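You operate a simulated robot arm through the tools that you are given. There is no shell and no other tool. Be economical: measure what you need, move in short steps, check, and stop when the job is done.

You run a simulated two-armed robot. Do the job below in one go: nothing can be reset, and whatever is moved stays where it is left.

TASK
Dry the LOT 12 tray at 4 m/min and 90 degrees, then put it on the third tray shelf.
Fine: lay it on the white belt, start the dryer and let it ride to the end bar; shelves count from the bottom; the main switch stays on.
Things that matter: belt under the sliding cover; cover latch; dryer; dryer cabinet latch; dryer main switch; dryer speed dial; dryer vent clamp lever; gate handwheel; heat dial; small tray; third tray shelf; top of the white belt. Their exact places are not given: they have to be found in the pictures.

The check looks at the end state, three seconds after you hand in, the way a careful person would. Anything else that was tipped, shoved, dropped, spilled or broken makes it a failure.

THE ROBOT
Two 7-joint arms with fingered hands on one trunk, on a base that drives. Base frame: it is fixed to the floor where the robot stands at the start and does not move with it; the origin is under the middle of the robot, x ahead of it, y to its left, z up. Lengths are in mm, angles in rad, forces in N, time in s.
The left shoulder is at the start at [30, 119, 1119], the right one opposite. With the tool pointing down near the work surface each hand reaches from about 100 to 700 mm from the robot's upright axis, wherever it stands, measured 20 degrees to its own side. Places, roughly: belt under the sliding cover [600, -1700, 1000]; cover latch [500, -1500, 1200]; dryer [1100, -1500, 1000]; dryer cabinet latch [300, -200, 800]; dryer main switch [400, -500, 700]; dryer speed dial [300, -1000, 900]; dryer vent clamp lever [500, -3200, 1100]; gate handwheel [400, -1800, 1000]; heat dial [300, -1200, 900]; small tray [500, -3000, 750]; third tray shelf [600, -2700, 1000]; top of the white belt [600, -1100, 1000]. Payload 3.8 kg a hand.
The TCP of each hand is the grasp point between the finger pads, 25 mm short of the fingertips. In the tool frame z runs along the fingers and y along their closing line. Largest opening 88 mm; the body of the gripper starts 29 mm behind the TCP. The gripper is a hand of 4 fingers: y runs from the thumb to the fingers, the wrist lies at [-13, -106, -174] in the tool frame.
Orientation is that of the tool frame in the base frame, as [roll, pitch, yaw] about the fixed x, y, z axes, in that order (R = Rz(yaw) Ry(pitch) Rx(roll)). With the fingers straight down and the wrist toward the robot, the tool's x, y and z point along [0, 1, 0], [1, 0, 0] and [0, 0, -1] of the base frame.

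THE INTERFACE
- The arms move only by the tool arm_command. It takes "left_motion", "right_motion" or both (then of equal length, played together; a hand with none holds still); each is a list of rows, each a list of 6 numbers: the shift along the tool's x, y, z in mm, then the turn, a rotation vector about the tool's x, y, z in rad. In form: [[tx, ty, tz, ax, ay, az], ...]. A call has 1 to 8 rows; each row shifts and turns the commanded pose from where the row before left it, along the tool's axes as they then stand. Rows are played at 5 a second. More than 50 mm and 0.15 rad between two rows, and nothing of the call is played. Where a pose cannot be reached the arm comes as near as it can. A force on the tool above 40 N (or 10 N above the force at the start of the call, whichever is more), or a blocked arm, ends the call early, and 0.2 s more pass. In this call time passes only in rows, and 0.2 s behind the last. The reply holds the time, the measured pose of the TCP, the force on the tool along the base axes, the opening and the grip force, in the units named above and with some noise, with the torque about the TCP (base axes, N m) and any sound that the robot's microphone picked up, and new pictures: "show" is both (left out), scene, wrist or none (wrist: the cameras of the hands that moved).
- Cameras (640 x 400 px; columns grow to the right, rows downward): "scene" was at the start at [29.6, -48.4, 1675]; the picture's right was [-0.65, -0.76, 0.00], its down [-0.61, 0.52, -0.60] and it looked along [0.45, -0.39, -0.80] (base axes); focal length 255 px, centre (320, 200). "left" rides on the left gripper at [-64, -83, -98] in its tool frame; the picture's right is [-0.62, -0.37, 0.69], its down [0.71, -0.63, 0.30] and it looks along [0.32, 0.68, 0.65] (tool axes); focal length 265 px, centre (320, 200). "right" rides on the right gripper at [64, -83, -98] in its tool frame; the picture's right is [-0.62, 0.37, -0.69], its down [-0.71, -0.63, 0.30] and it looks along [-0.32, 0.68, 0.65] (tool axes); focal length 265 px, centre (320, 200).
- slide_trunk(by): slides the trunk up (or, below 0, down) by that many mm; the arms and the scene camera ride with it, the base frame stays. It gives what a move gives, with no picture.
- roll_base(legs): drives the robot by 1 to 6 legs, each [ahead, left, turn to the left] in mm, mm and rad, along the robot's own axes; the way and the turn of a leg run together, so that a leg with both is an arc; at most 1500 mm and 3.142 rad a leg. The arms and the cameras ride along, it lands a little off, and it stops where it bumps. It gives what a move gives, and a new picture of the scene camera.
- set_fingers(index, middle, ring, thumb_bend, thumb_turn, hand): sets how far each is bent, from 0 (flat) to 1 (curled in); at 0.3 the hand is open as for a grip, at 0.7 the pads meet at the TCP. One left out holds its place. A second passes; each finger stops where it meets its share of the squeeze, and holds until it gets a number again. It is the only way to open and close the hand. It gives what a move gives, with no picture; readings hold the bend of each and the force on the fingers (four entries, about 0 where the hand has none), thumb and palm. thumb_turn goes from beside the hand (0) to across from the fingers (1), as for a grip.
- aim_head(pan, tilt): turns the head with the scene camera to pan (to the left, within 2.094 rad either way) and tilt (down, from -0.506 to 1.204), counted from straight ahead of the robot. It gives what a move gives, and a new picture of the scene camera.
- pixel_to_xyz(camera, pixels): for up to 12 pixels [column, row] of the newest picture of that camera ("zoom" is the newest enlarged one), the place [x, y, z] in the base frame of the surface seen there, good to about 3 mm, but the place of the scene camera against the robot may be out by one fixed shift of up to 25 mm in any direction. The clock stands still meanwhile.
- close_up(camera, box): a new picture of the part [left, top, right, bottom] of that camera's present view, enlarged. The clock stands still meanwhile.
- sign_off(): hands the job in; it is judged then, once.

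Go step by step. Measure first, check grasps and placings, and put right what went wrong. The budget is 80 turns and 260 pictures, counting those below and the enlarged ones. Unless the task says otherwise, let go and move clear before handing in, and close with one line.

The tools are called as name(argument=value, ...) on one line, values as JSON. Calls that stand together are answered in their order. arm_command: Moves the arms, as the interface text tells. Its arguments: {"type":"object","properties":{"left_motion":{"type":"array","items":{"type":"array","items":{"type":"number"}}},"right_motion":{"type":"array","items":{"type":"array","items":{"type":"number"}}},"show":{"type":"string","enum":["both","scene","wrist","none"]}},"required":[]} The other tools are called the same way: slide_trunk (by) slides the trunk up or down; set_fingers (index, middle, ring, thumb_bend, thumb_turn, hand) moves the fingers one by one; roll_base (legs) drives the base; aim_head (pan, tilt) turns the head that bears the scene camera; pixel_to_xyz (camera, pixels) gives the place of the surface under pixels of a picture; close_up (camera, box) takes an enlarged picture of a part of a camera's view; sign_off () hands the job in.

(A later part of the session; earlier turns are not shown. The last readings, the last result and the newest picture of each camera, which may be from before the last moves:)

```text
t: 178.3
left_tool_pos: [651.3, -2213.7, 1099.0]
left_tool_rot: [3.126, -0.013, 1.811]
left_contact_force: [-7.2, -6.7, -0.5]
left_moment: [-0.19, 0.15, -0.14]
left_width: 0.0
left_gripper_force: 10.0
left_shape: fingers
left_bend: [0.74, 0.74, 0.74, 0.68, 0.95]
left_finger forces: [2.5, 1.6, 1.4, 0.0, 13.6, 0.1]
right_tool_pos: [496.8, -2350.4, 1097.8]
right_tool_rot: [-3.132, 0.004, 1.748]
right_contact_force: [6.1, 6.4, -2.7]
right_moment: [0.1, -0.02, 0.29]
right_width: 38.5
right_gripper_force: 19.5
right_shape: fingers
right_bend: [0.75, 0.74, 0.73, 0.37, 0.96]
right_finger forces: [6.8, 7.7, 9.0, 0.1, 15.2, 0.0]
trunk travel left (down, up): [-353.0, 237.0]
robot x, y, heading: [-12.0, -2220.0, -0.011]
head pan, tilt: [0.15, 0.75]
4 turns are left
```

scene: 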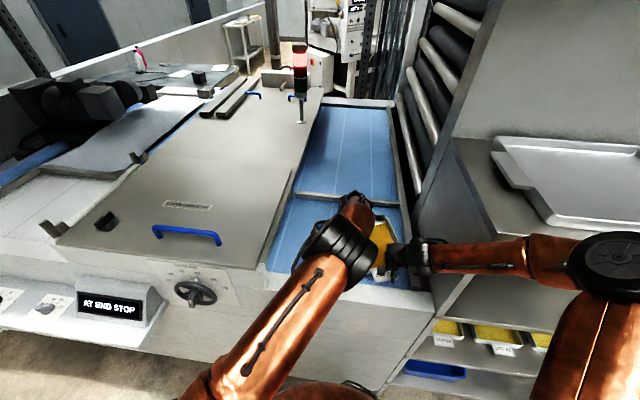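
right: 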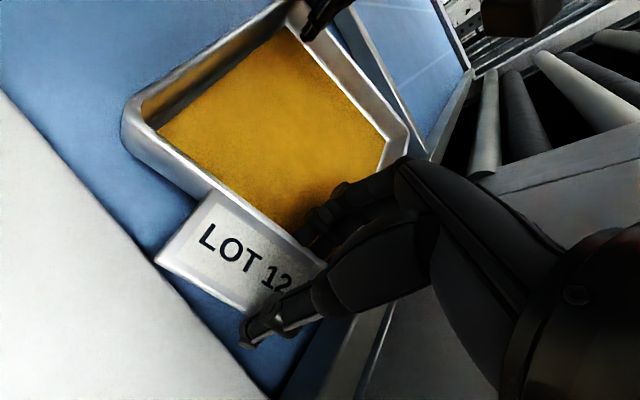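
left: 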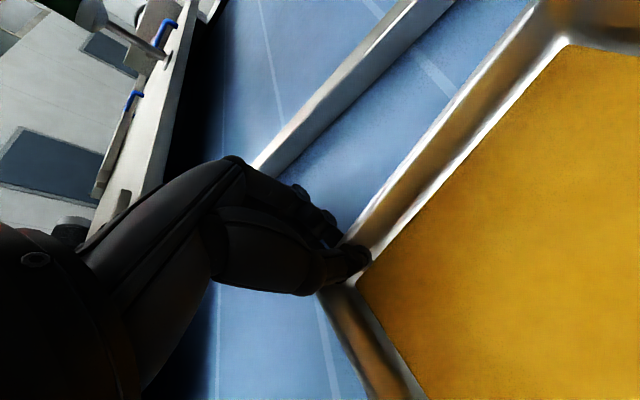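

Both hands now hold the tray (right across the tag edge, 20 N) and it has lifted. I'll record rim heights, raise by trunk, back straight out of the machine and move right in front of the shelf.

pixel_to_xyz(camera="right", pixels=[[125, 108], [205, 60], [404, 145], [255, 210], [165, 255], [240, 305], [100, 160]])

pixel_to_xyz(camera="left", pixels=[[325, 290], [440, 140], [535, 15], [350, 345], [480, 200], [250, 300]])

slide_trunk(by=70)

roll_base(legs=[[-350, 0, 0], [0, -515, 0.012]])

aim_head(pan=-0.05, tilt=0.7)

arm_command(left_motion=[[0, 0, 0, 0, 0, 0]], right_motion=[[0, 0, 0, 0, 0, 0]], show="wrist")

```text
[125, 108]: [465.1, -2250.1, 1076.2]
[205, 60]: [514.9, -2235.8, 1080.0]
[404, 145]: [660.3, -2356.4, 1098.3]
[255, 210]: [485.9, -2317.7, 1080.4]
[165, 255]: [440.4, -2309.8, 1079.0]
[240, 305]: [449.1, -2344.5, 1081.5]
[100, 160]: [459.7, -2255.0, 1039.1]
```

```text
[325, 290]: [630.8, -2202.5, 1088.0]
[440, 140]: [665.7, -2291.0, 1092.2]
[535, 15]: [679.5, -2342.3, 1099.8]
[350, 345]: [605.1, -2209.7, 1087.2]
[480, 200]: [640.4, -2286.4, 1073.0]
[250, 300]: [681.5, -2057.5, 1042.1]
```

```text
t: 179.4
left_tool_pos: [652.9, -2214.6, 1172.1]
left_tool_rot: [3.124, -0.015, 1.81]
left_contact_force: [1.0, 0.3, -2.0]
left_moment: [0.18, -0.13, -0.01]
left_width: 0.1
left_gripper_force: 13.7
left_shape: fingers
left_bend: [0.75, 0.75, 0.75, 0.67, 0.95]
left_finger forces: [7.7, 5.1, 0.3, 0.0, 13.9, 0.0]
right_tool_pos: [510.0, -2360.4, 1181.0]
right_tool_rot: [3.122, 0.01, 1.739]
right_contact_force: [0.1, 0.3, 0.1]
right_moment: [0.0, -0.01, 0.04]
right_width: 4.1
right_gripper_force: 0.0
right_shape: fingers
right_bend: [0.76, 0.76, 0.76, 0.57, 0.98]
right_finger forces: [0.0, 0.0, 0.0, 0.1, 0.0, 0.0]
trunk travel left (down, up): [-423.0, 167.0]
robot x, y, heading: [-8.4, -2226.2, -0.013]
head pan, tilt: [0.15, 0.75]
```

```text
t: 180.5
left_tool_pos: [608.8, -2213.5, 1172.9]
left_tool_rot: [3.103, -0.033, 1.818]
left_contact_force: [4.1, 9.6, 2.7]
left_moment: [0.23, -0.19, 0.01]
left_width: 0.2
left_gripper_force: 13.0
left_shape: fingers
left_bend: [0.73, 0.74, 0.75, 0.71, 0.97]
left_finger forces: [10.4, 6.2, 0.6, 0.0, 9.2, 0.0]
right_tool_pos: [452.6, -2376.2, 1165.4]
right_tool_rot: [-3.138, -0.002, 1.725]
right_contact_force: [-0.3, 0.0, -1.2]
right_moment: [0.0, 0.0, 0.05]
right_width: 4.3
right_gripper_force: 0.1
right_shape: fingers
right_bend: [0.76, 0.76, 0.76, 0.57, 0.98]
right_finger forces: [0.1, 0.0, 0.0, 0.1, 0.0, 0.0]
trunk travel left (down, up): [-423.0, 167.0]
robot x, y, heading: [-73.9, -2219.8, -0.019]
head pan, tilt: [0.15, 0.75]
stopped in leg 1: the force on the tool passed its limit at 49 N (the readings are from after the stop); the commanded pose is now the measured one
```

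scene: 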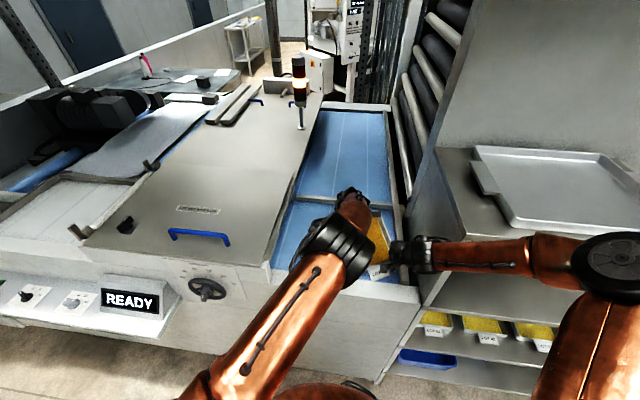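

```text
t: 181.2
left_tool_pos: [608.7, -2211.6, 1173.4]
left_tool_rot: [3.106, -0.028, 1.815]
left_contact_force: [3.9, 9.7, 2.6]
left_moment: [0.26, -0.15, 0.04]
left_width: 0.7
left_gripper_force: 13.1
left_shape: fingers
left_bend: [0.73, 0.74, 0.75, 0.71, 0.97]
left_finger forces: [9.5, 7.0, 1.1, 0.1, 9.0, 0.1]
right_tool_pos: [453.1, -2372.8, 1166.6]
right_tool_rot: [-3.136, 0.001, 1.727]
right_contact_force: [0.1, 1.2, 0.0]
right_moment: [0.02, -0.01, 0.02]
right_width: 4.1
right_gripper_force: 0.1
right_shape: fingers
right_bend: [0.76, 0.76, 0.76, 0.57, 0.98]
right_finger forces: [0.0, 0.0, 0.0, 0.0, 0.0, 0.0]
trunk travel left (down, up): [-423.0, 167.0]
robot x, y, heading: [-72.2, -2222.3, -0.016]
head pan, tilt: [-0.051, 0.7]
```

scene: 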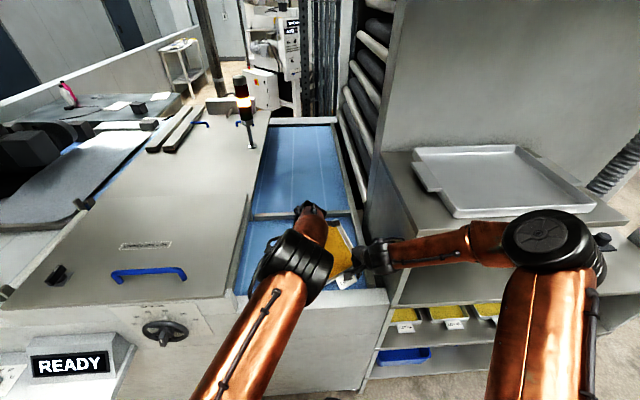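

```text
t: 181.6
left_tool_pos: [609.3, -2213.0, 1171.9]
left_tool_rot: [3.107, -0.03, 1.815]
left_contact_force: [4.6, 11.7, 3.6]
left_moment: [0.29, -0.16, 0.04]
left_width: 0.2
left_gripper_force: 13.8
left_shape: fingers
left_bend: [0.73, 0.74, 0.75, 0.71, 0.97]
left_finger forces: [9.8, 7.6, 1.2, 0.1, 8.8, 0.1]
right_tool_pos: [453.0, -2372.9, 1165.4]
right_tool_rot: [-3.138, 0.003, 1.726]
right_contact_force: [-0.4, -0.2, 0.1]
right_moment: [-0.01, 0.0, -0.02]
right_width: 4.2
right_gripper_force: 0.1
right_shape: fingers
right_bend: [0.76, 0.76, 0.76, 0.57, 0.98]
right_finger forces: [0.1, 0.0, 0.1, 0.1, 0.1, 0.0]
trunk travel left (down, up): [-423.0, 167.0]
robot x, y, heading: [-77.0, -2224.9, -0.012]
head pan, tilt: [-0.051, 0.7]
3 turns are left
```

right: 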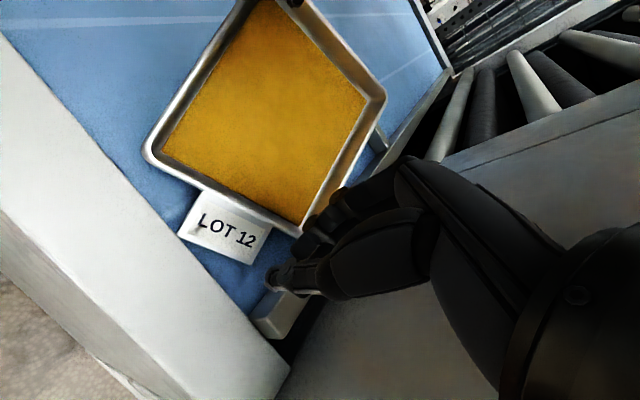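
left: 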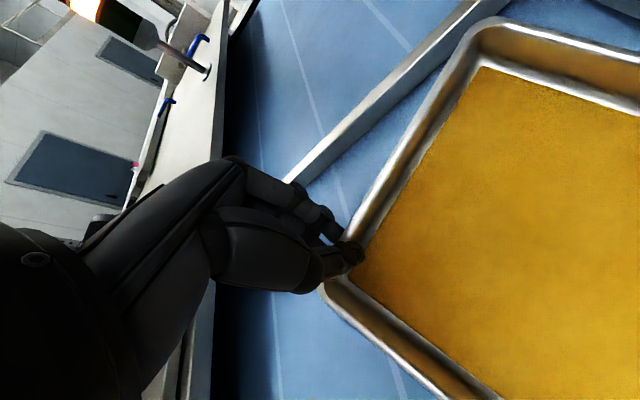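

The right hand slipped off and the tray now hangs at the left hand, its front against the rail (grain still in). I'll drive forward again, raise the right hand clear, lower the tray onto the belt, release it, and take a good look to regrip with swapped roles (right hand on the back rim, away from the panel).

arm_command(right_motion=[[0, 0, -40, 0, 0, 0], [0, 0, -40, 0, 0, 0], [0, 0, -40, 0, 0, 0], [0, -20, -30, 0, 0, 0]], show="none")

roll_base(legs=[[65, 0, 0.013]])

slide_trunk(by=-84)

set_fingers(hand="left", index=0.45, middle=0.45, ring=0.45, thumb_bend=0.45)

set_fingers(hand="right", index=0.45, middle=0.45, ring=0.45, thumb_bend=0.45)

arm_command(left_motion=[[0, 0, -38, 0, 0, 0.065], [0, 0, -38, 0, 0, 0.065], [0, 0, -38, 0, 0, 0.065], [0, 0, -38, 0, 0, 0.065], [-12, -37, 0, 0, 0, 0], [-12, -37, 0, 0, 0, 0], [-12, -37, 0, 0, 0, 0], [-12, -37, 0, 0, 0, 0]], right_motion=[[0, -20, 0, 0, 0, 0], [0, -20, 0, 0, 0, 0], [0, -20, 0, 0, 0, 0.05], [0, 0, 0, 0, 0, 0.05], [0, 0, 0, 0, 0, 0.05], [0, 0, 0, 0, 0, 0], [0, 0, 0, 0, 0, 0], [0, 0, 0, 0, 0, 0]])

pixel_to_xyz(camera="left", pixels=[[364, 188], [400, 143], [450, 94], [630, 168], [462, 308], [415, 250], [540, 250], [500, 120], [580, 150], [480, 200], [350, 150], [560, 300]])

```text
t: 182.6
left_tool_pos: [607.0, -2213.4, 1173.9]
left_tool_rot: [3.105, -0.029, 1.815]
left_contact_force: [6.3, 13.1, 4.2]
left_moment: [0.32, -0.21, 0.02]
left_width: 0.7
left_gripper_force: 14.3
left_shape: fingers
left_bend: [0.73, 0.74, 0.75, 0.71, 0.97]
left_finger forces: [10.5, 8.4, 1.6, 0.0, 8.3, 0.0]
right_tool_pos: [433.4, -2375.7, 1316.4]
right_tool_rot: [-3.136, 0.002, 1.728]
right_contact_force: [0.3, 0.1, -0.7]
right_moment: [-0.03, 0.01, 0.02]
right_width: 4.0
right_gripper_force: 0.1
right_shape: fingers
right_bend: [0.76, 0.76, 0.76, 0.57, 0.98]
right_finger forces: [0.0, 0.0, 0.0, 0.0, 0.0, 0.0]
trunk travel left (down, up): [-423.0, 167.0]
robot x, y, heading: [-70.9, -2220.6, -0.013]
head pan, tilt: [-0.051, 0.7]
```

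```text
t: 183.6
left_tool_pos: [672.0, -2207.7, 1172.5]
left_tool_rot: [3.108, -0.029, 1.827]
left_contact_force: [-0.7, -0.8, -1.3]
left_moment: [0.05, -0.03, -0.04]
left_width: 0.0
left_gripper_force: 9.5
left_shape: fingers
left_bend: [0.74, 0.74, 0.75, 0.69, 0.96]
left_finger forces: [4.9, 4.2, 0.0, 0.0, 10.3, 0.0]
right_tool_pos: [501.1, -2371.8, 1316.8]
right_tool_rot: [-3.137, 0.0, 1.739]
right_contact_force: [0.1, 0.0, -1.4]
right_moment: [0.0, 0.0, 0.0]
right_width: 4.3
right_gripper_force: 0.0
right_shape: fingers
right_bend: [0.76, 0.76, 0.76, 0.57, 0.98]
right_finger forces: [0.1, 0.0, 0.1, 0.1, 0.0, 0.0]
trunk travel left (down, up): [-423.0, 167.0]
robot x, y, heading: [-10.0, -2221.2, -0.004]
head pan, tilt: [-0.051, 0.7]
```

scene: 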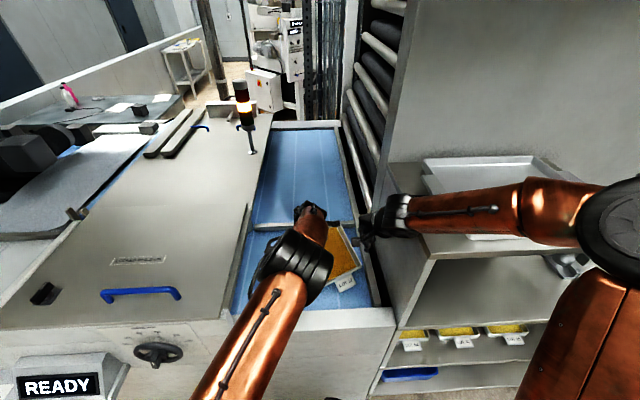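

```text
t: 184.8
left_tool_pos: [673.8, -2207.3, 1088.7]
left_tool_rot: [3.107, -0.027, 1.827]
left_contact_force: [0.8, 3.6, -0.9]
left_moment: [0.08, 0.05, -0.04]
left_width: 0.0
left_gripper_force: 10.1
left_shape: fingers
left_bend: [0.74, 0.74, 0.75, 0.72, 0.97]
left_finger forces: [6.5, 5.4, 0.1, 0.1, 9.4, 0.1]
right_tool_pos: [501.8, -2371.9, 1232.2]
right_tool_rot: [-3.136, 0.0, 1.739]
right_contact_force: [-0.2, 0.1, -0.1]
right_moment: [0.0, 0.01, -0.02]
right_width: 4.2
right_gripper_force: 0.1
right_shape: fingers
right_bend: [0.76, 0.76, 0.76, 0.57, 0.98]
right_finger forces: [0.0, 0.0, 0.0, 0.1, 0.0, 0.0]
trunk travel left (down, up): [-339.0, 251.0]
robot x, y, heading: [-3.6, -2223.1, -0.007]
head pan, tilt: [-0.051, 0.7]
```

```text
t: 185.8
left_tool_pos: [672.7, -2208.1, 1089.3]
left_tool_rot: [3.109, -0.028, 1.826]
left_contact_force: [-0.9, -0.3, -0.4]
left_moment: [-0.03, -0.03, -0.03]
left_width: 52.1
left_gripper_force: 0.1
left_shape: fingers
left_bend: [0.45, 0.45, 0.45, 0.45, 0.97]
left_finger forces: [0.0, 0.0, 0.1, 0.0, 0.0, 0.1]
right_tool_pos: [502.1, -2371.8, 1232.1]
right_tool_rot: [-3.136, 0.0, 1.739]
right_contact_force: [-0.5, 0.5, -0.6]
right_moment: [0.03, 0.0, 0.01]
right_width: 4.0
right_gripper_force: 0.1
right_shape: fingers
right_bend: [0.76, 0.76, 0.76, 0.57, 0.98]
right_finger forces: [0.0, 0.0, 0.0, 0.0, 0.0, 0.0]
trunk travel left (down, up): [-339.0, 251.0]
robot x, y, heading: [-8.6, -2223.4, -0.001]
head pan, tilt: [-0.051, 0.7]
```

```text
t: 186.8
left_tool_pos: [673.6, -2207.0, 1087.7]
left_tool_rot: [3.107, -0.029, 1.827]
left_contact_force: [-0.4, -0.5, 0.2]
left_moment: [0.03, -0.04, 0.02]
left_width: 52.0
left_gripper_force: 0.1
left_shape: fingers
left_bend: [0.45, 0.45, 0.45, 0.45, 0.97]
left_finger forces: [0.1, 0.0, 0.0, 0.1, 0.0, 0.1]
right_tool_pos: [499.8, -2372.4, 1231.9]
right_tool_rot: [-3.135, 0.0, 1.738]
right_contact_force: [-0.1, -0.7, -0.7]
right_moment: [-0.01, -0.01, -0.03]
right_width: 52.0
right_gripper_force: 0.0
right_shape: fingers
right_bend: [0.45, 0.45, 0.45, 0.45, 0.98]
right_finger forces: [0.0, 0.0, 0.0, 0.0, 0.1, 0.0]
trunk travel left (down, up): [-339.0, 251.0]
robot x, y, heading: [-10.2, -2225.6, -0.002]
head pan, tilt: [-0.051, 0.7]
```

```text
t: 188.6
left_tool_pos: [519.2, -2261.5, 1238.7]
left_tool_rot: [3.116, -0.039, 1.57]
left_contact_force: [-0.7, -0.5, -0.8]
left_moment: [-0.02, -0.04, 0.0]
left_width: 51.9
left_gripper_force: 0.1
left_shape: fingers
left_bend: [0.45, 0.45, 0.45, 0.45, 0.97]
left_finger forces: [0.0, 0.1, 0.1, 0.0, 0.0, 0.0]
right_tool_pos: [439.9, -2383.2, 1232.3]
right_tool_rot: [-3.139, 0.001, 1.591]
right_contact_force: [-0.6, 0.5, -0.4]
right_moment: [-0.02, -0.01, -0.03]
right_width: 52.1
right_gripper_force: 0.0
right_shape: fingers
right_bend: [0.45, 0.45, 0.45, 0.45, 0.98]
right_finger forces: [0.0, 0.0, 0.0, 0.0, 0.1, 0.0]
trunk travel left (down, up): [-339.0, 251.0]
robot x, y, heading: [-8.3, -2223.9, -0.001]
head pan, tilt: [-0.051, 0.7]
```

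scene: 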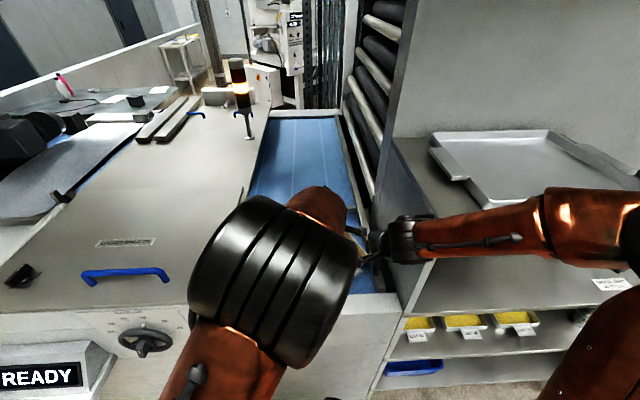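
right: 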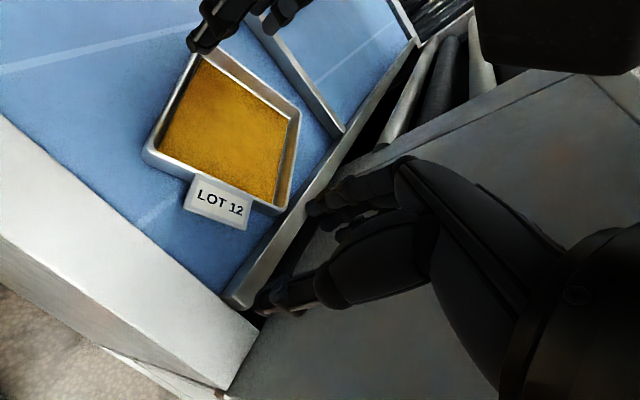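
left: 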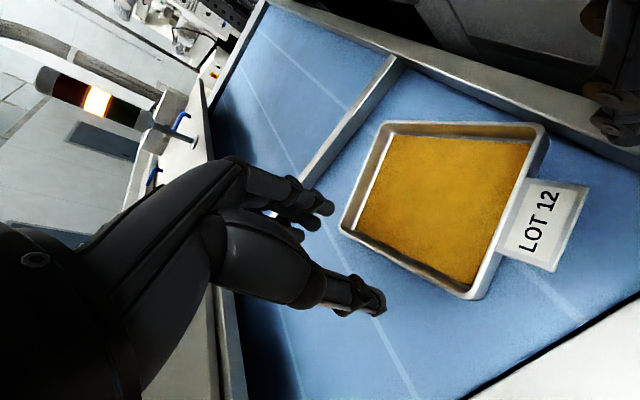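

```text
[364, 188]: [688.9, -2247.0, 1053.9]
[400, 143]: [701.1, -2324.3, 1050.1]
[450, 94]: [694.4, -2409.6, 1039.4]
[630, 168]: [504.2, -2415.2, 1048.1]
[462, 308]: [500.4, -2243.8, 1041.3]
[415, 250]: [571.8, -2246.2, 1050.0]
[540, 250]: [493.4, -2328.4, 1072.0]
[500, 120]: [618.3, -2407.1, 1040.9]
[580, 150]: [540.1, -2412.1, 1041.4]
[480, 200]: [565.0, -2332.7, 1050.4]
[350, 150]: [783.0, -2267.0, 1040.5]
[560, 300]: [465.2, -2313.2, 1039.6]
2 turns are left
```

The tray lies flat again, grain intact, yawed ~24° with its front-right corner near the end bar (BL≈(660,-2186), FR≈(559,-2411)). I'll regrip the back rim, swing the tray square against the end bar, and grip the front rim with the right hand. Then I'll lift, back out and move in front of the shelf.

arm_command(left_motion=[[11, 36.5, 0, 0, 0, 0], [11, 36.5, 0, 0, 0, 0], [11, 36.5, 0, 0, 0, 0], [11, 36.5, 0, 0, 0, 0], [0, 0, 41, 0, 0, -0.0625], [0, 0, 41, 0, 0, -0.0625], [0, 0, 41, 0, 0, -0.0625], [0, 0, 41, 0, 0, -0.0625]], show="none")

set_fingers(hand="left", index=0.72, middle=0.72, ring=0.72, thumb_bend=0.74)

set_fingers(hand="left", index=0.75, middle=0.75, ring=0.75, thumb_bend=0.78)

arm_command(left_motion=[[-8.8, -2.8, 0, 0, 0, 0.031], [-8.8, -2.8, 0, 0, 0, 0.031], [-8.8, -2.8, 0, 0, 0, 0.031], [-8.8, -2.8, 0, 0, 0, 0.031], [-8.8, -2.8, 0, 0, 0, 0.031], [-8.8, -2.8, 0, 0, 0, 0.031], [-8.8, -2.8, 0, 0, 0, 0.031], [-8.8, -2.8, 0, 0, 0, 0.031]], show="wrist")

set_fingers(hand="right", index=0.5, middle=0.5, ring=0.5, thumb_bend=0.5)

arm_command(right_motion=[[0, 19, 0, 0, 0, 0.01], [0, 19, 0, 0, 0, 0.01], [0, 0, 40, 0, 0, 0], [0, 0, 40, 0, 0, 0], [0, 0, 40, 0, 0, 0], [0, 0, 38, 0, 0, 0]], show="wrist")

set_fingers(hand="right", index=0.72, middle=0.72, ring=0.72, thumb_bend=0.74)

set_fingers(hand="right", index=0.76, middle=0.76, ring=0.76, thumb_bend=0.78)

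arm_command(left_motion=[[0, 0, -5, 0, 0, 0], [0, 0, -5, 0, 0, 0], [0, 0, -5, 0, 0, 0], [0, 0, -5, 0, 0, 0]], right_motion=[[0, 0, -5, 0, 0, 0], [0, 0, -5, 0, 0, 0], [0, 0, -5, 0, 0, 0], [0, 0, -5, 0, 0, 0]], show="none")

slide_trunk(by=38)

roll_base(legs=[[-360, 0, 0], [0, -470, 0]])

slide_trunk(by=-26)

```text
t: 190.4
left_tool_pos: [675.6, -2212.1, 1076.2]
left_tool_rot: [3.108, -0.03, 1.817]
left_contact_force: [-0.5, 0.3, -0.1]
left_moment: [-0.01, -0.02, -0.06]
left_width: 52.4
left_gripper_force: 0.0
left_shape: fingers
left_bend: [0.45, 0.45, 0.45, 0.45, 0.97]
left_finger forces: [0.1, 0.0, 0.0, 0.0, 0.0, 0.0]
right_tool_pos: [442.9, -2382.0, 1230.9]
right_tool_rot: [-3.137, -0.001, 1.592]
right_contact_force: [0.6, -0.4, 0.4]
right_moment: [-0.01, -0.01, -0.01]
right_width: 52.2
right_gripper_force: 0.1
right_shape: fingers
right_bend: [0.45, 0.45, 0.45, 0.45, 0.98]
right_finger forces: [0.1, 0.1, 0.0, 0.0, 0.0, 0.0]
trunk travel left (down, up): [-339.0, 251.0]
robot x, y, heading: [-10.6, -2222.7, -0.002]
head pan, tilt: [-0.051, 0.7]
```

```text
t: 191.4
left_tool_pos: [674.0, -2210.4, 1075.9]
left_tool_rot: [3.109, -0.03, 1.817]
left_contact_force: [0.8, 1.4, 0.1]
left_moment: [0.03, -0.02, -0.03]
left_width: 0.2
left_gripper_force: 4.9
left_shape: fingers
left_bend: [0.71, 0.71, 0.72, 0.7, 0.97]
left_finger forces: [3.4, 1.7, 0.3, 0.0, 4.4, 0.0]
right_tool_pos: [442.4, -2381.8, 1232.3]
right_tool_rot: [-3.137, 0.001, 1.589]
right_contact_force: [0.1, 0.4, 0.7]
right_moment: [-0.03, -0.01, 0.02]
right_width: 52.1
right_gripper_force: 0.1
right_shape: fingers
right_bend: [0.45, 0.45, 0.45, 0.45, 0.98]
right_finger forces: [0.1, 0.0, 0.1, 0.0, 0.1, 0.1]
trunk travel left (down, up): [-339.0, 251.0]
robot x, y, heading: [-6.1, -2223.7, 0.004]
head pan, tilt: [-0.051, 0.7]
```

```text
t: 192.4
left_tool_pos: [673.6, -2210.7, 1076.3]
left_tool_rot: [3.109, -0.03, 1.818]
left_contact_force: [1.3, 3.2, 1.1]
left_moment: [0.01, 0.04, -0.12]
left_width: 0.1
left_gripper_force: 11.7
left_shape: fingers
left_bend: [0.73, 0.74, 0.74, 0.71, 0.97]
left_finger forces: [6.2, 3.9, 2.8, 0.0, 10.1, 0.0]
right_tool_pos: [442.8, -2382.5, 1232.0]
right_tool_rot: [-3.136, 0.002, 1.59]
right_contact_force: [-0.4, -1.1, 0.0]
right_moment: [-0.01, 0.01, 0.02]
right_width: 52.2
right_gripper_force: 0.1
right_shape: fingers
right_bend: [0.45, 0.45, 0.45, 0.45, 0.98]
right_finger forces: [0.0, 0.0, 0.0, 0.0, 0.0, 0.1]
trunk travel left (down, up): [-339.0, 251.0]
robot x, y, heading: [-11.2, -2225.5, -0.005]
head pan, tilt: [-0.051, 0.7]
```

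```text
t: 194.2
left_tool_pos: [660.6, -2281.2, 1073.6]
left_tool_rot: [3.115, -0.036, 1.569]
left_contact_force: [4.6, 9.2, 2.1]
left_moment: [0.13, 0.01, -0.2]
left_width: 0.0
left_gripper_force: 12.9
left_shape: fingers
left_bend: [0.74, 0.74, 0.74, 0.7, 0.98]
left_finger forces: [5.2, 4.6, 5.8, 0.0, 10.7, 0.0]
right_tool_pos: [442.3, -2380.3, 1232.4]
right_tool_rot: [-3.136, 0.001, 1.59]
right_contact_force: [-0.1, 0.1, 0.2]
right_moment: [-0.02, -0.01, 0.0]
right_width: 52.3
right_gripper_force: 0.0
right_shape: fingers
right_bend: [0.45, 0.45, 0.45, 0.45, 0.98]
right_finger forces: [0.0, 0.1, 0.1, 0.0, 0.0, 0.0]
trunk travel left (down, up): [-339.0, 251.0]
robot x, y, heading: [-6.9, -2227.5, 0.002]
head pan, tilt: [-0.051, 0.7]
```

left: 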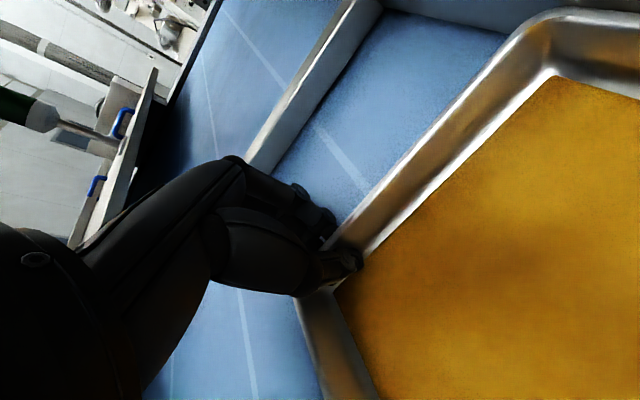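

```text
t: 195.2
left_tool_pos: [660.1, -2282.0, 1073.7]
left_tool_rot: [3.116, -0.036, 1.57]
left_contact_force: [8.0, 15.7, 4.6]
left_moment: [0.25, -0.03, -0.23]
left_width: 0.0
left_gripper_force: 14.3
left_shape: fingers
left_bend: [0.74, 0.74, 0.74, 0.71, 0.99]
left_finger forces: [5.9, 5.4, 6.7, 0.0, 10.0, 0.0]
right_tool_pos: [443.0, -2378.4, 1231.5]
right_tool_rot: [-3.135, 0.002, 1.59]
right_contact_force: [-0.1, -0.4, -0.3]
right_moment: [-0.02, -0.03, -0.02]
right_width: 42.1
right_gripper_force: 0.0
right_shape: fingers
right_bend: [0.5, 0.5, 0.5, 0.5, 0.98]
right_finger forces: [0.0, 0.0, 0.1, 0.0, 0.1, 0.0]
trunk travel left (down, up): [-339.0, 251.0]
robot x, y, heading: [-8.2, -2224.7, -0.005]
head pan, tilt: [-0.051, 0.7]
```

```text
t: 196.6
left_tool_pos: [659.5, -2280.1, 1073.0]
left_tool_rot: [3.114, -0.036, 1.568]
left_contact_force: [6.6, 14.2, 3.5]
left_moment: [0.22, -0.04, -0.18]
left_width: 0.1
left_gripper_force: 14.4
left_shape: fingers
left_bend: [0.74, 0.74, 0.74, 0.7, 0.99]
left_finger forces: [6.2, 5.5, 6.5, 0.0, 10.7, 0.0]
right_tool_pos: [478.7, -2380.3, 1075.5]
right_tool_rot: [-3.14, 0.002, 1.569]
right_contact_force: [-0.7, 2.4, 0.2]
right_moment: [-0.03, -0.02, 0.06]
right_width: 42.3
right_gripper_force: 0.6
right_shape: fingers
right_bend: [0.5, 0.5, 0.5, 0.5, 0.98]
right_finger forces: [0.0, 0.0, 1.3, 0.0, 0.1, 0.0]
trunk travel left (down, up): [-339.0, 251.0]
robot x, y, heading: [-10.3, -2224.6, -0.004]
head pan, tilt: [-0.051, 0.7]
```

right: 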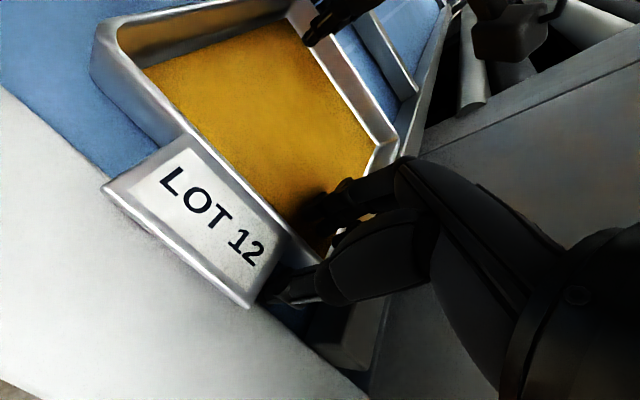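

```text
t: 197.6
left_tool_pos: [659.9, -2279.8, 1072.8]
left_tool_rot: [3.114, -0.035, 1.569]
left_contact_force: [8.9, 13.5, 3.4]
left_moment: [0.24, -0.05, -0.22]
left_width: 0.2
left_gripper_force: 14.2
left_shape: fingers
left_bend: [0.74, 0.74, 0.74, 0.7, 0.99]
left_finger forces: [6.2, 5.6, 6.8, 0.0, 10.2, 0.1]
right_tool_pos: [479.2, -2379.9, 1076.3]
right_tool_rot: [-3.135, 0.002, 1.568]
right_contact_force: [-5.4, 1.9, -0.1]
right_moment: [0.01, 0.1, 0.09]
right_width: 0.4
right_gripper_force: 4.7
right_shape: fingers
right_bend: [0.72, 0.72, 0.72, 0.67, 0.97]
right_finger forces: [0.7, 0.6, 2.0, 0.0, 7.2, 0.0]
trunk travel left (down, up): [-339.0, 251.0]
robot x, y, heading: [-8.7, -2224.1, -0.006]
head pan, tilt: [-0.051, 0.7]
```

```text
t: 198.6
left_tool_pos: [660.5, -2281.2, 1073.1]
left_tool_rot: [3.118, -0.036, 1.568]
left_contact_force: [3.5, 13.0, 5.2]
left_moment: [0.22, 0.04, -0.2]
left_width: 0.0
left_gripper_force: 13.4
left_shape: fingers
left_bend: [0.74, 0.74, 0.74, 0.7, 0.99]
left_finger forces: [5.0, 4.7, 5.5, 0.0, 12.2, 0.0]
right_tool_pos: [478.8, -2379.8, 1075.4]
right_tool_rot: [-3.136, 0.002, 1.569]
right_contact_force: [1.4, 2.1, -0.3]
right_moment: [0.07, 0.07, 0.2]
right_width: 0.0
right_gripper_force: 13.6
right_shape: fingers
right_bend: [0.75, 0.75, 0.75, 0.67, 0.97]
right_finger forces: [4.4, 4.0, 6.2, 0.1, 11.7, 0.0]
trunk travel left (down, up): [-339.0, 251.0]
robot x, y, heading: [-7.9, -2219.8, -0.003]
head pan, tilt: [-0.051, 0.7]
```

```text
t: 199.6
left_tool_pos: [658.8, -2285.4, 1093.3]
left_tool_rot: [3.112, -0.03, 1.566]
left_contact_force: [3.3, 6.8, -2.5]
left_moment: [0.18, -0.06, -0.11]
left_width: 0.0
left_gripper_force: 11.2
left_shape: fingers
left_bend: [0.74, 0.74, 0.74, 0.69, 0.99]
left_finger forces: [4.9, 4.8, 3.3, 0.0, 9.2, 0.1]
right_tool_pos: [478.9, -2380.7, 1094.1]
right_tool_rot: [-3.135, 0.004, 1.57]
right_contact_force: [-2.0, 0.0, -1.3]
right_moment: [0.02, -0.14, -0.02]
right_width: 0.0
right_gripper_force: 0.1
right_shape: fingers
right_bend: [0.75, 0.75, 0.75, 0.71, 0.97]
right_finger forces: [0.0, 0.0, 0.1, 0.0, 0.1, 0.0]
trunk travel left (down, up): [-339.0, 251.0]
robot x, y, heading: [-9.2, -2220.1, 0.002]
head pan, tilt: [-0.051, 0.7]
```

```text
t: 200.4
left_tool_pos: [659.3, -2285.0, 1131.6]
left_tool_rot: [3.117, -0.037, 1.568]
left_contact_force: [-0.1, 1.5, -1.4]
left_moment: [0.06, -0.07, -0.17]
left_width: 0.1
left_gripper_force: 11.6
left_shape: fingers
left_bend: [0.74, 0.74, 0.74, 0.68, 0.98]
left_finger forces: [4.1, 4.6, 2.6, 0.0, 11.8, 0.1]
right_tool_pos: [478.1, -2382.5, 1132.0]
right_tool_rot: [-3.137, 0.0, 1.57]
right_contact_force: [-0.2, -0.3, 0.1]
right_moment: [-0.02, 0.03, -0.01]
right_width: 0.0
right_gripper_force: 0.0
right_shape: fingers
right_bend: [0.75, 0.76, 0.76, 0.72, 0.97]
right_finger forces: [0.0, 0.1, 0.0, 0.0, 0.0, 0.1]
trunk travel left (down, up): [-377.0, 213.0]
robot x, y, heading: [-10.4, -2224.5, -0.002]
head pan, tilt: [-0.051, 0.7]
```

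```text
t: 201.6
left_tool_pos: [606.9, -2287.1, 1147.6]
left_tool_rot: [3.071, -0.027, 1.561]
left_contact_force: [27.2, -0.3, 9.7]
left_moment: [0.14, -0.66, -0.31]
left_width: 0.0
left_gripper_force: 19.4
left_shape: fingers
left_bend: [0.73, 0.6, 0.73, 0.74, 0.97]
left_finger forces: [12.9, 10.6, 10.1, 0.0, 4.9, 0.0]
right_tool_pos: [417.3, -2382.5, 1132.7]
right_tool_rot: [-3.14, 0.001, 1.569]
right_contact_force: [-0.3, -0.3, -0.6]
right_moment: [0.01, -0.03, 0.05]
right_width: 0.1
right_gripper_force: 0.0
right_shape: fingers
right_bend: [0.75, 0.76, 0.76, 0.72, 0.97]
right_finger forces: [0.1, 0.0, 0.0, 0.0, 0.0, 0.1]
trunk travel left (down, up): [-377.0, 213.0]
robot x, y, heading: [-70.6, -2217.9, -0.001]
head pan, tilt: [-0.051, 0.7]
stopped in leg 1: the force on the tool passed its limit at 48 N (the readings are from after the stop); the commanded pose is now the measured one
```

scene: 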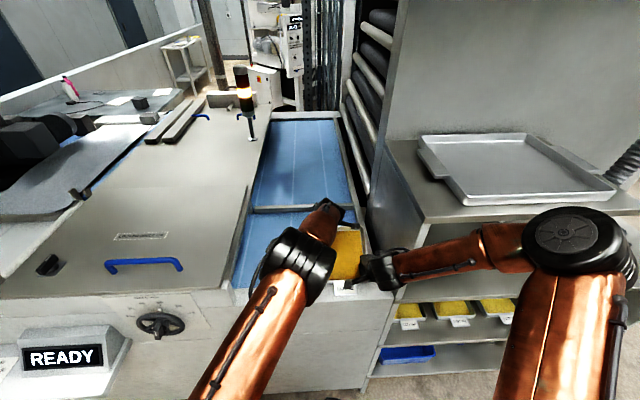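

```text
t: 202.2
left_tool_pos: [613.5, -2286.2, 1122.5]
left_tool_rot: [3.064, -0.023, 1.56]
left_contact_force: [30.0, -1.4, 6.6]
left_moment: [0.05, -0.59, -0.36]
left_width: 0.0
left_gripper_force: 19.2
left_shape: fingers
left_bend: [0.73, 0.59, 0.73, 0.75, 0.97]
left_finger forces: [11.6, 10.4, 12.3, 0.0, 4.2, 0.0]
right_tool_pos: [420.4, -2381.8, 1106.0]
right_tool_rot: [-3.136, 0.0, 1.569]
right_contact_force: [0.0, 0.0, 0.7]
right_moment: [0.0, -0.02, 0.03]
right_width: 0.1
right_gripper_force: 0.0
right_shape: fingers
right_bend: [0.75, 0.76, 0.76, 0.72, 0.97]
right_finger forces: [0.0, 0.1, 0.1, 0.1, 0.1, 0.0]
trunk travel left (down, up): [-351.0, 239.0]
robot x, y, heading: [-65.2, -2224.5, -0.003]
head pan, tilt: [-0.051, 0.7]
stopped: the force on the tool passed its limit at 41 N (the readings are from after the stop); the commanded pose is now the measured one
```

arm_command(left_motion=[[0, 0, 0, 0, 0, 0]], right_motion=[[0, 0, 0, 0, 0, 0]])

```text
t: 202.6
left_tool_pos: [614.1, -2287.5, 1118.6]
left_tool_rot: [3.073, -0.027, 1.561]
left_contact_force: [34.5, -0.6, 6.9]
left_moment: [0.11, -0.65, -0.39]
left_width: 0.0
left_gripper_force: 19.8
left_shape: fingers
left_bend: [0.73, 0.58, 0.58, 0.76, 0.97]
left_finger forces: [12.4, 11.7, 13.6, 0.0, 3.2, 0.1]
right_tool_pos: [422.7, -2381.5, 1105.4]
right_tool_rot: [-3.133, 0.0, 1.57]
right_contact_force: [-1.3, 0.2, -0.5]
right_moment: [0.01, 0.01, -0.02]
right_width: 0.0
right_gripper_force: 0.1
right_shape: fingers
right_bend: [0.75, 0.76, 0.76, 0.72, 0.97]
right_finger forces: [0.0, 0.0, 0.0, 0.0, 0.1, 0.0]
trunk travel left (down, up): [-351.0, 239.0]
robot x, y, heading: [-68.0, -2222.9, -0.007]
head pan, tilt: [-0.051, 0.7]
1 turns are left
```

scene: 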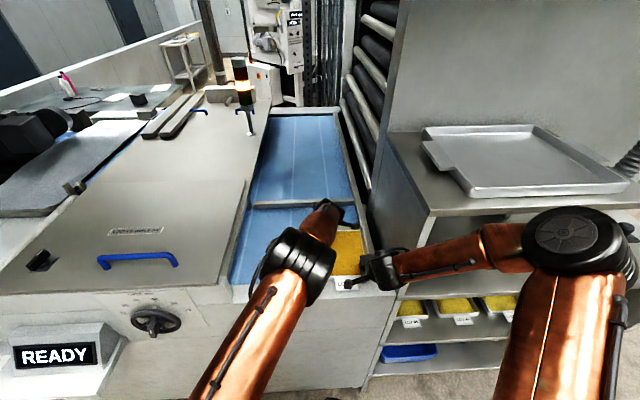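
right: 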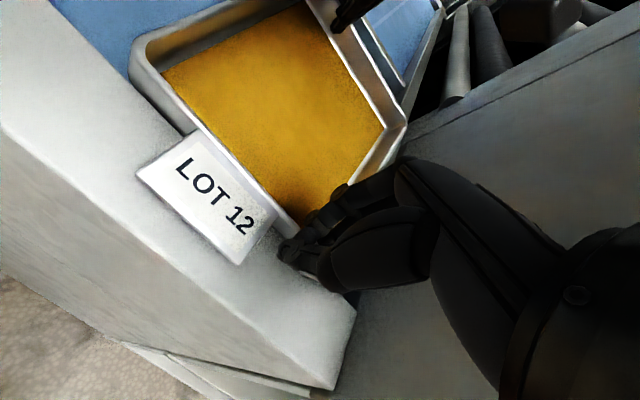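
left: 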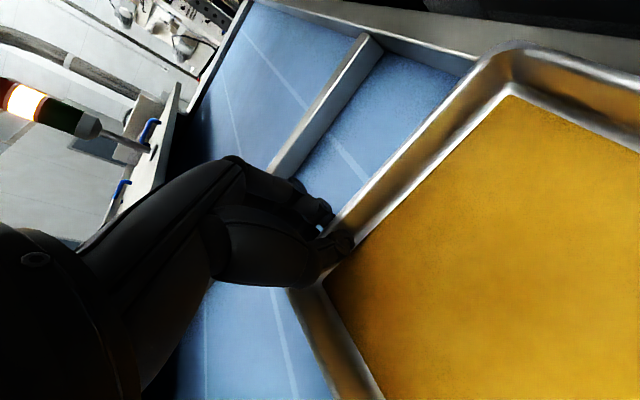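

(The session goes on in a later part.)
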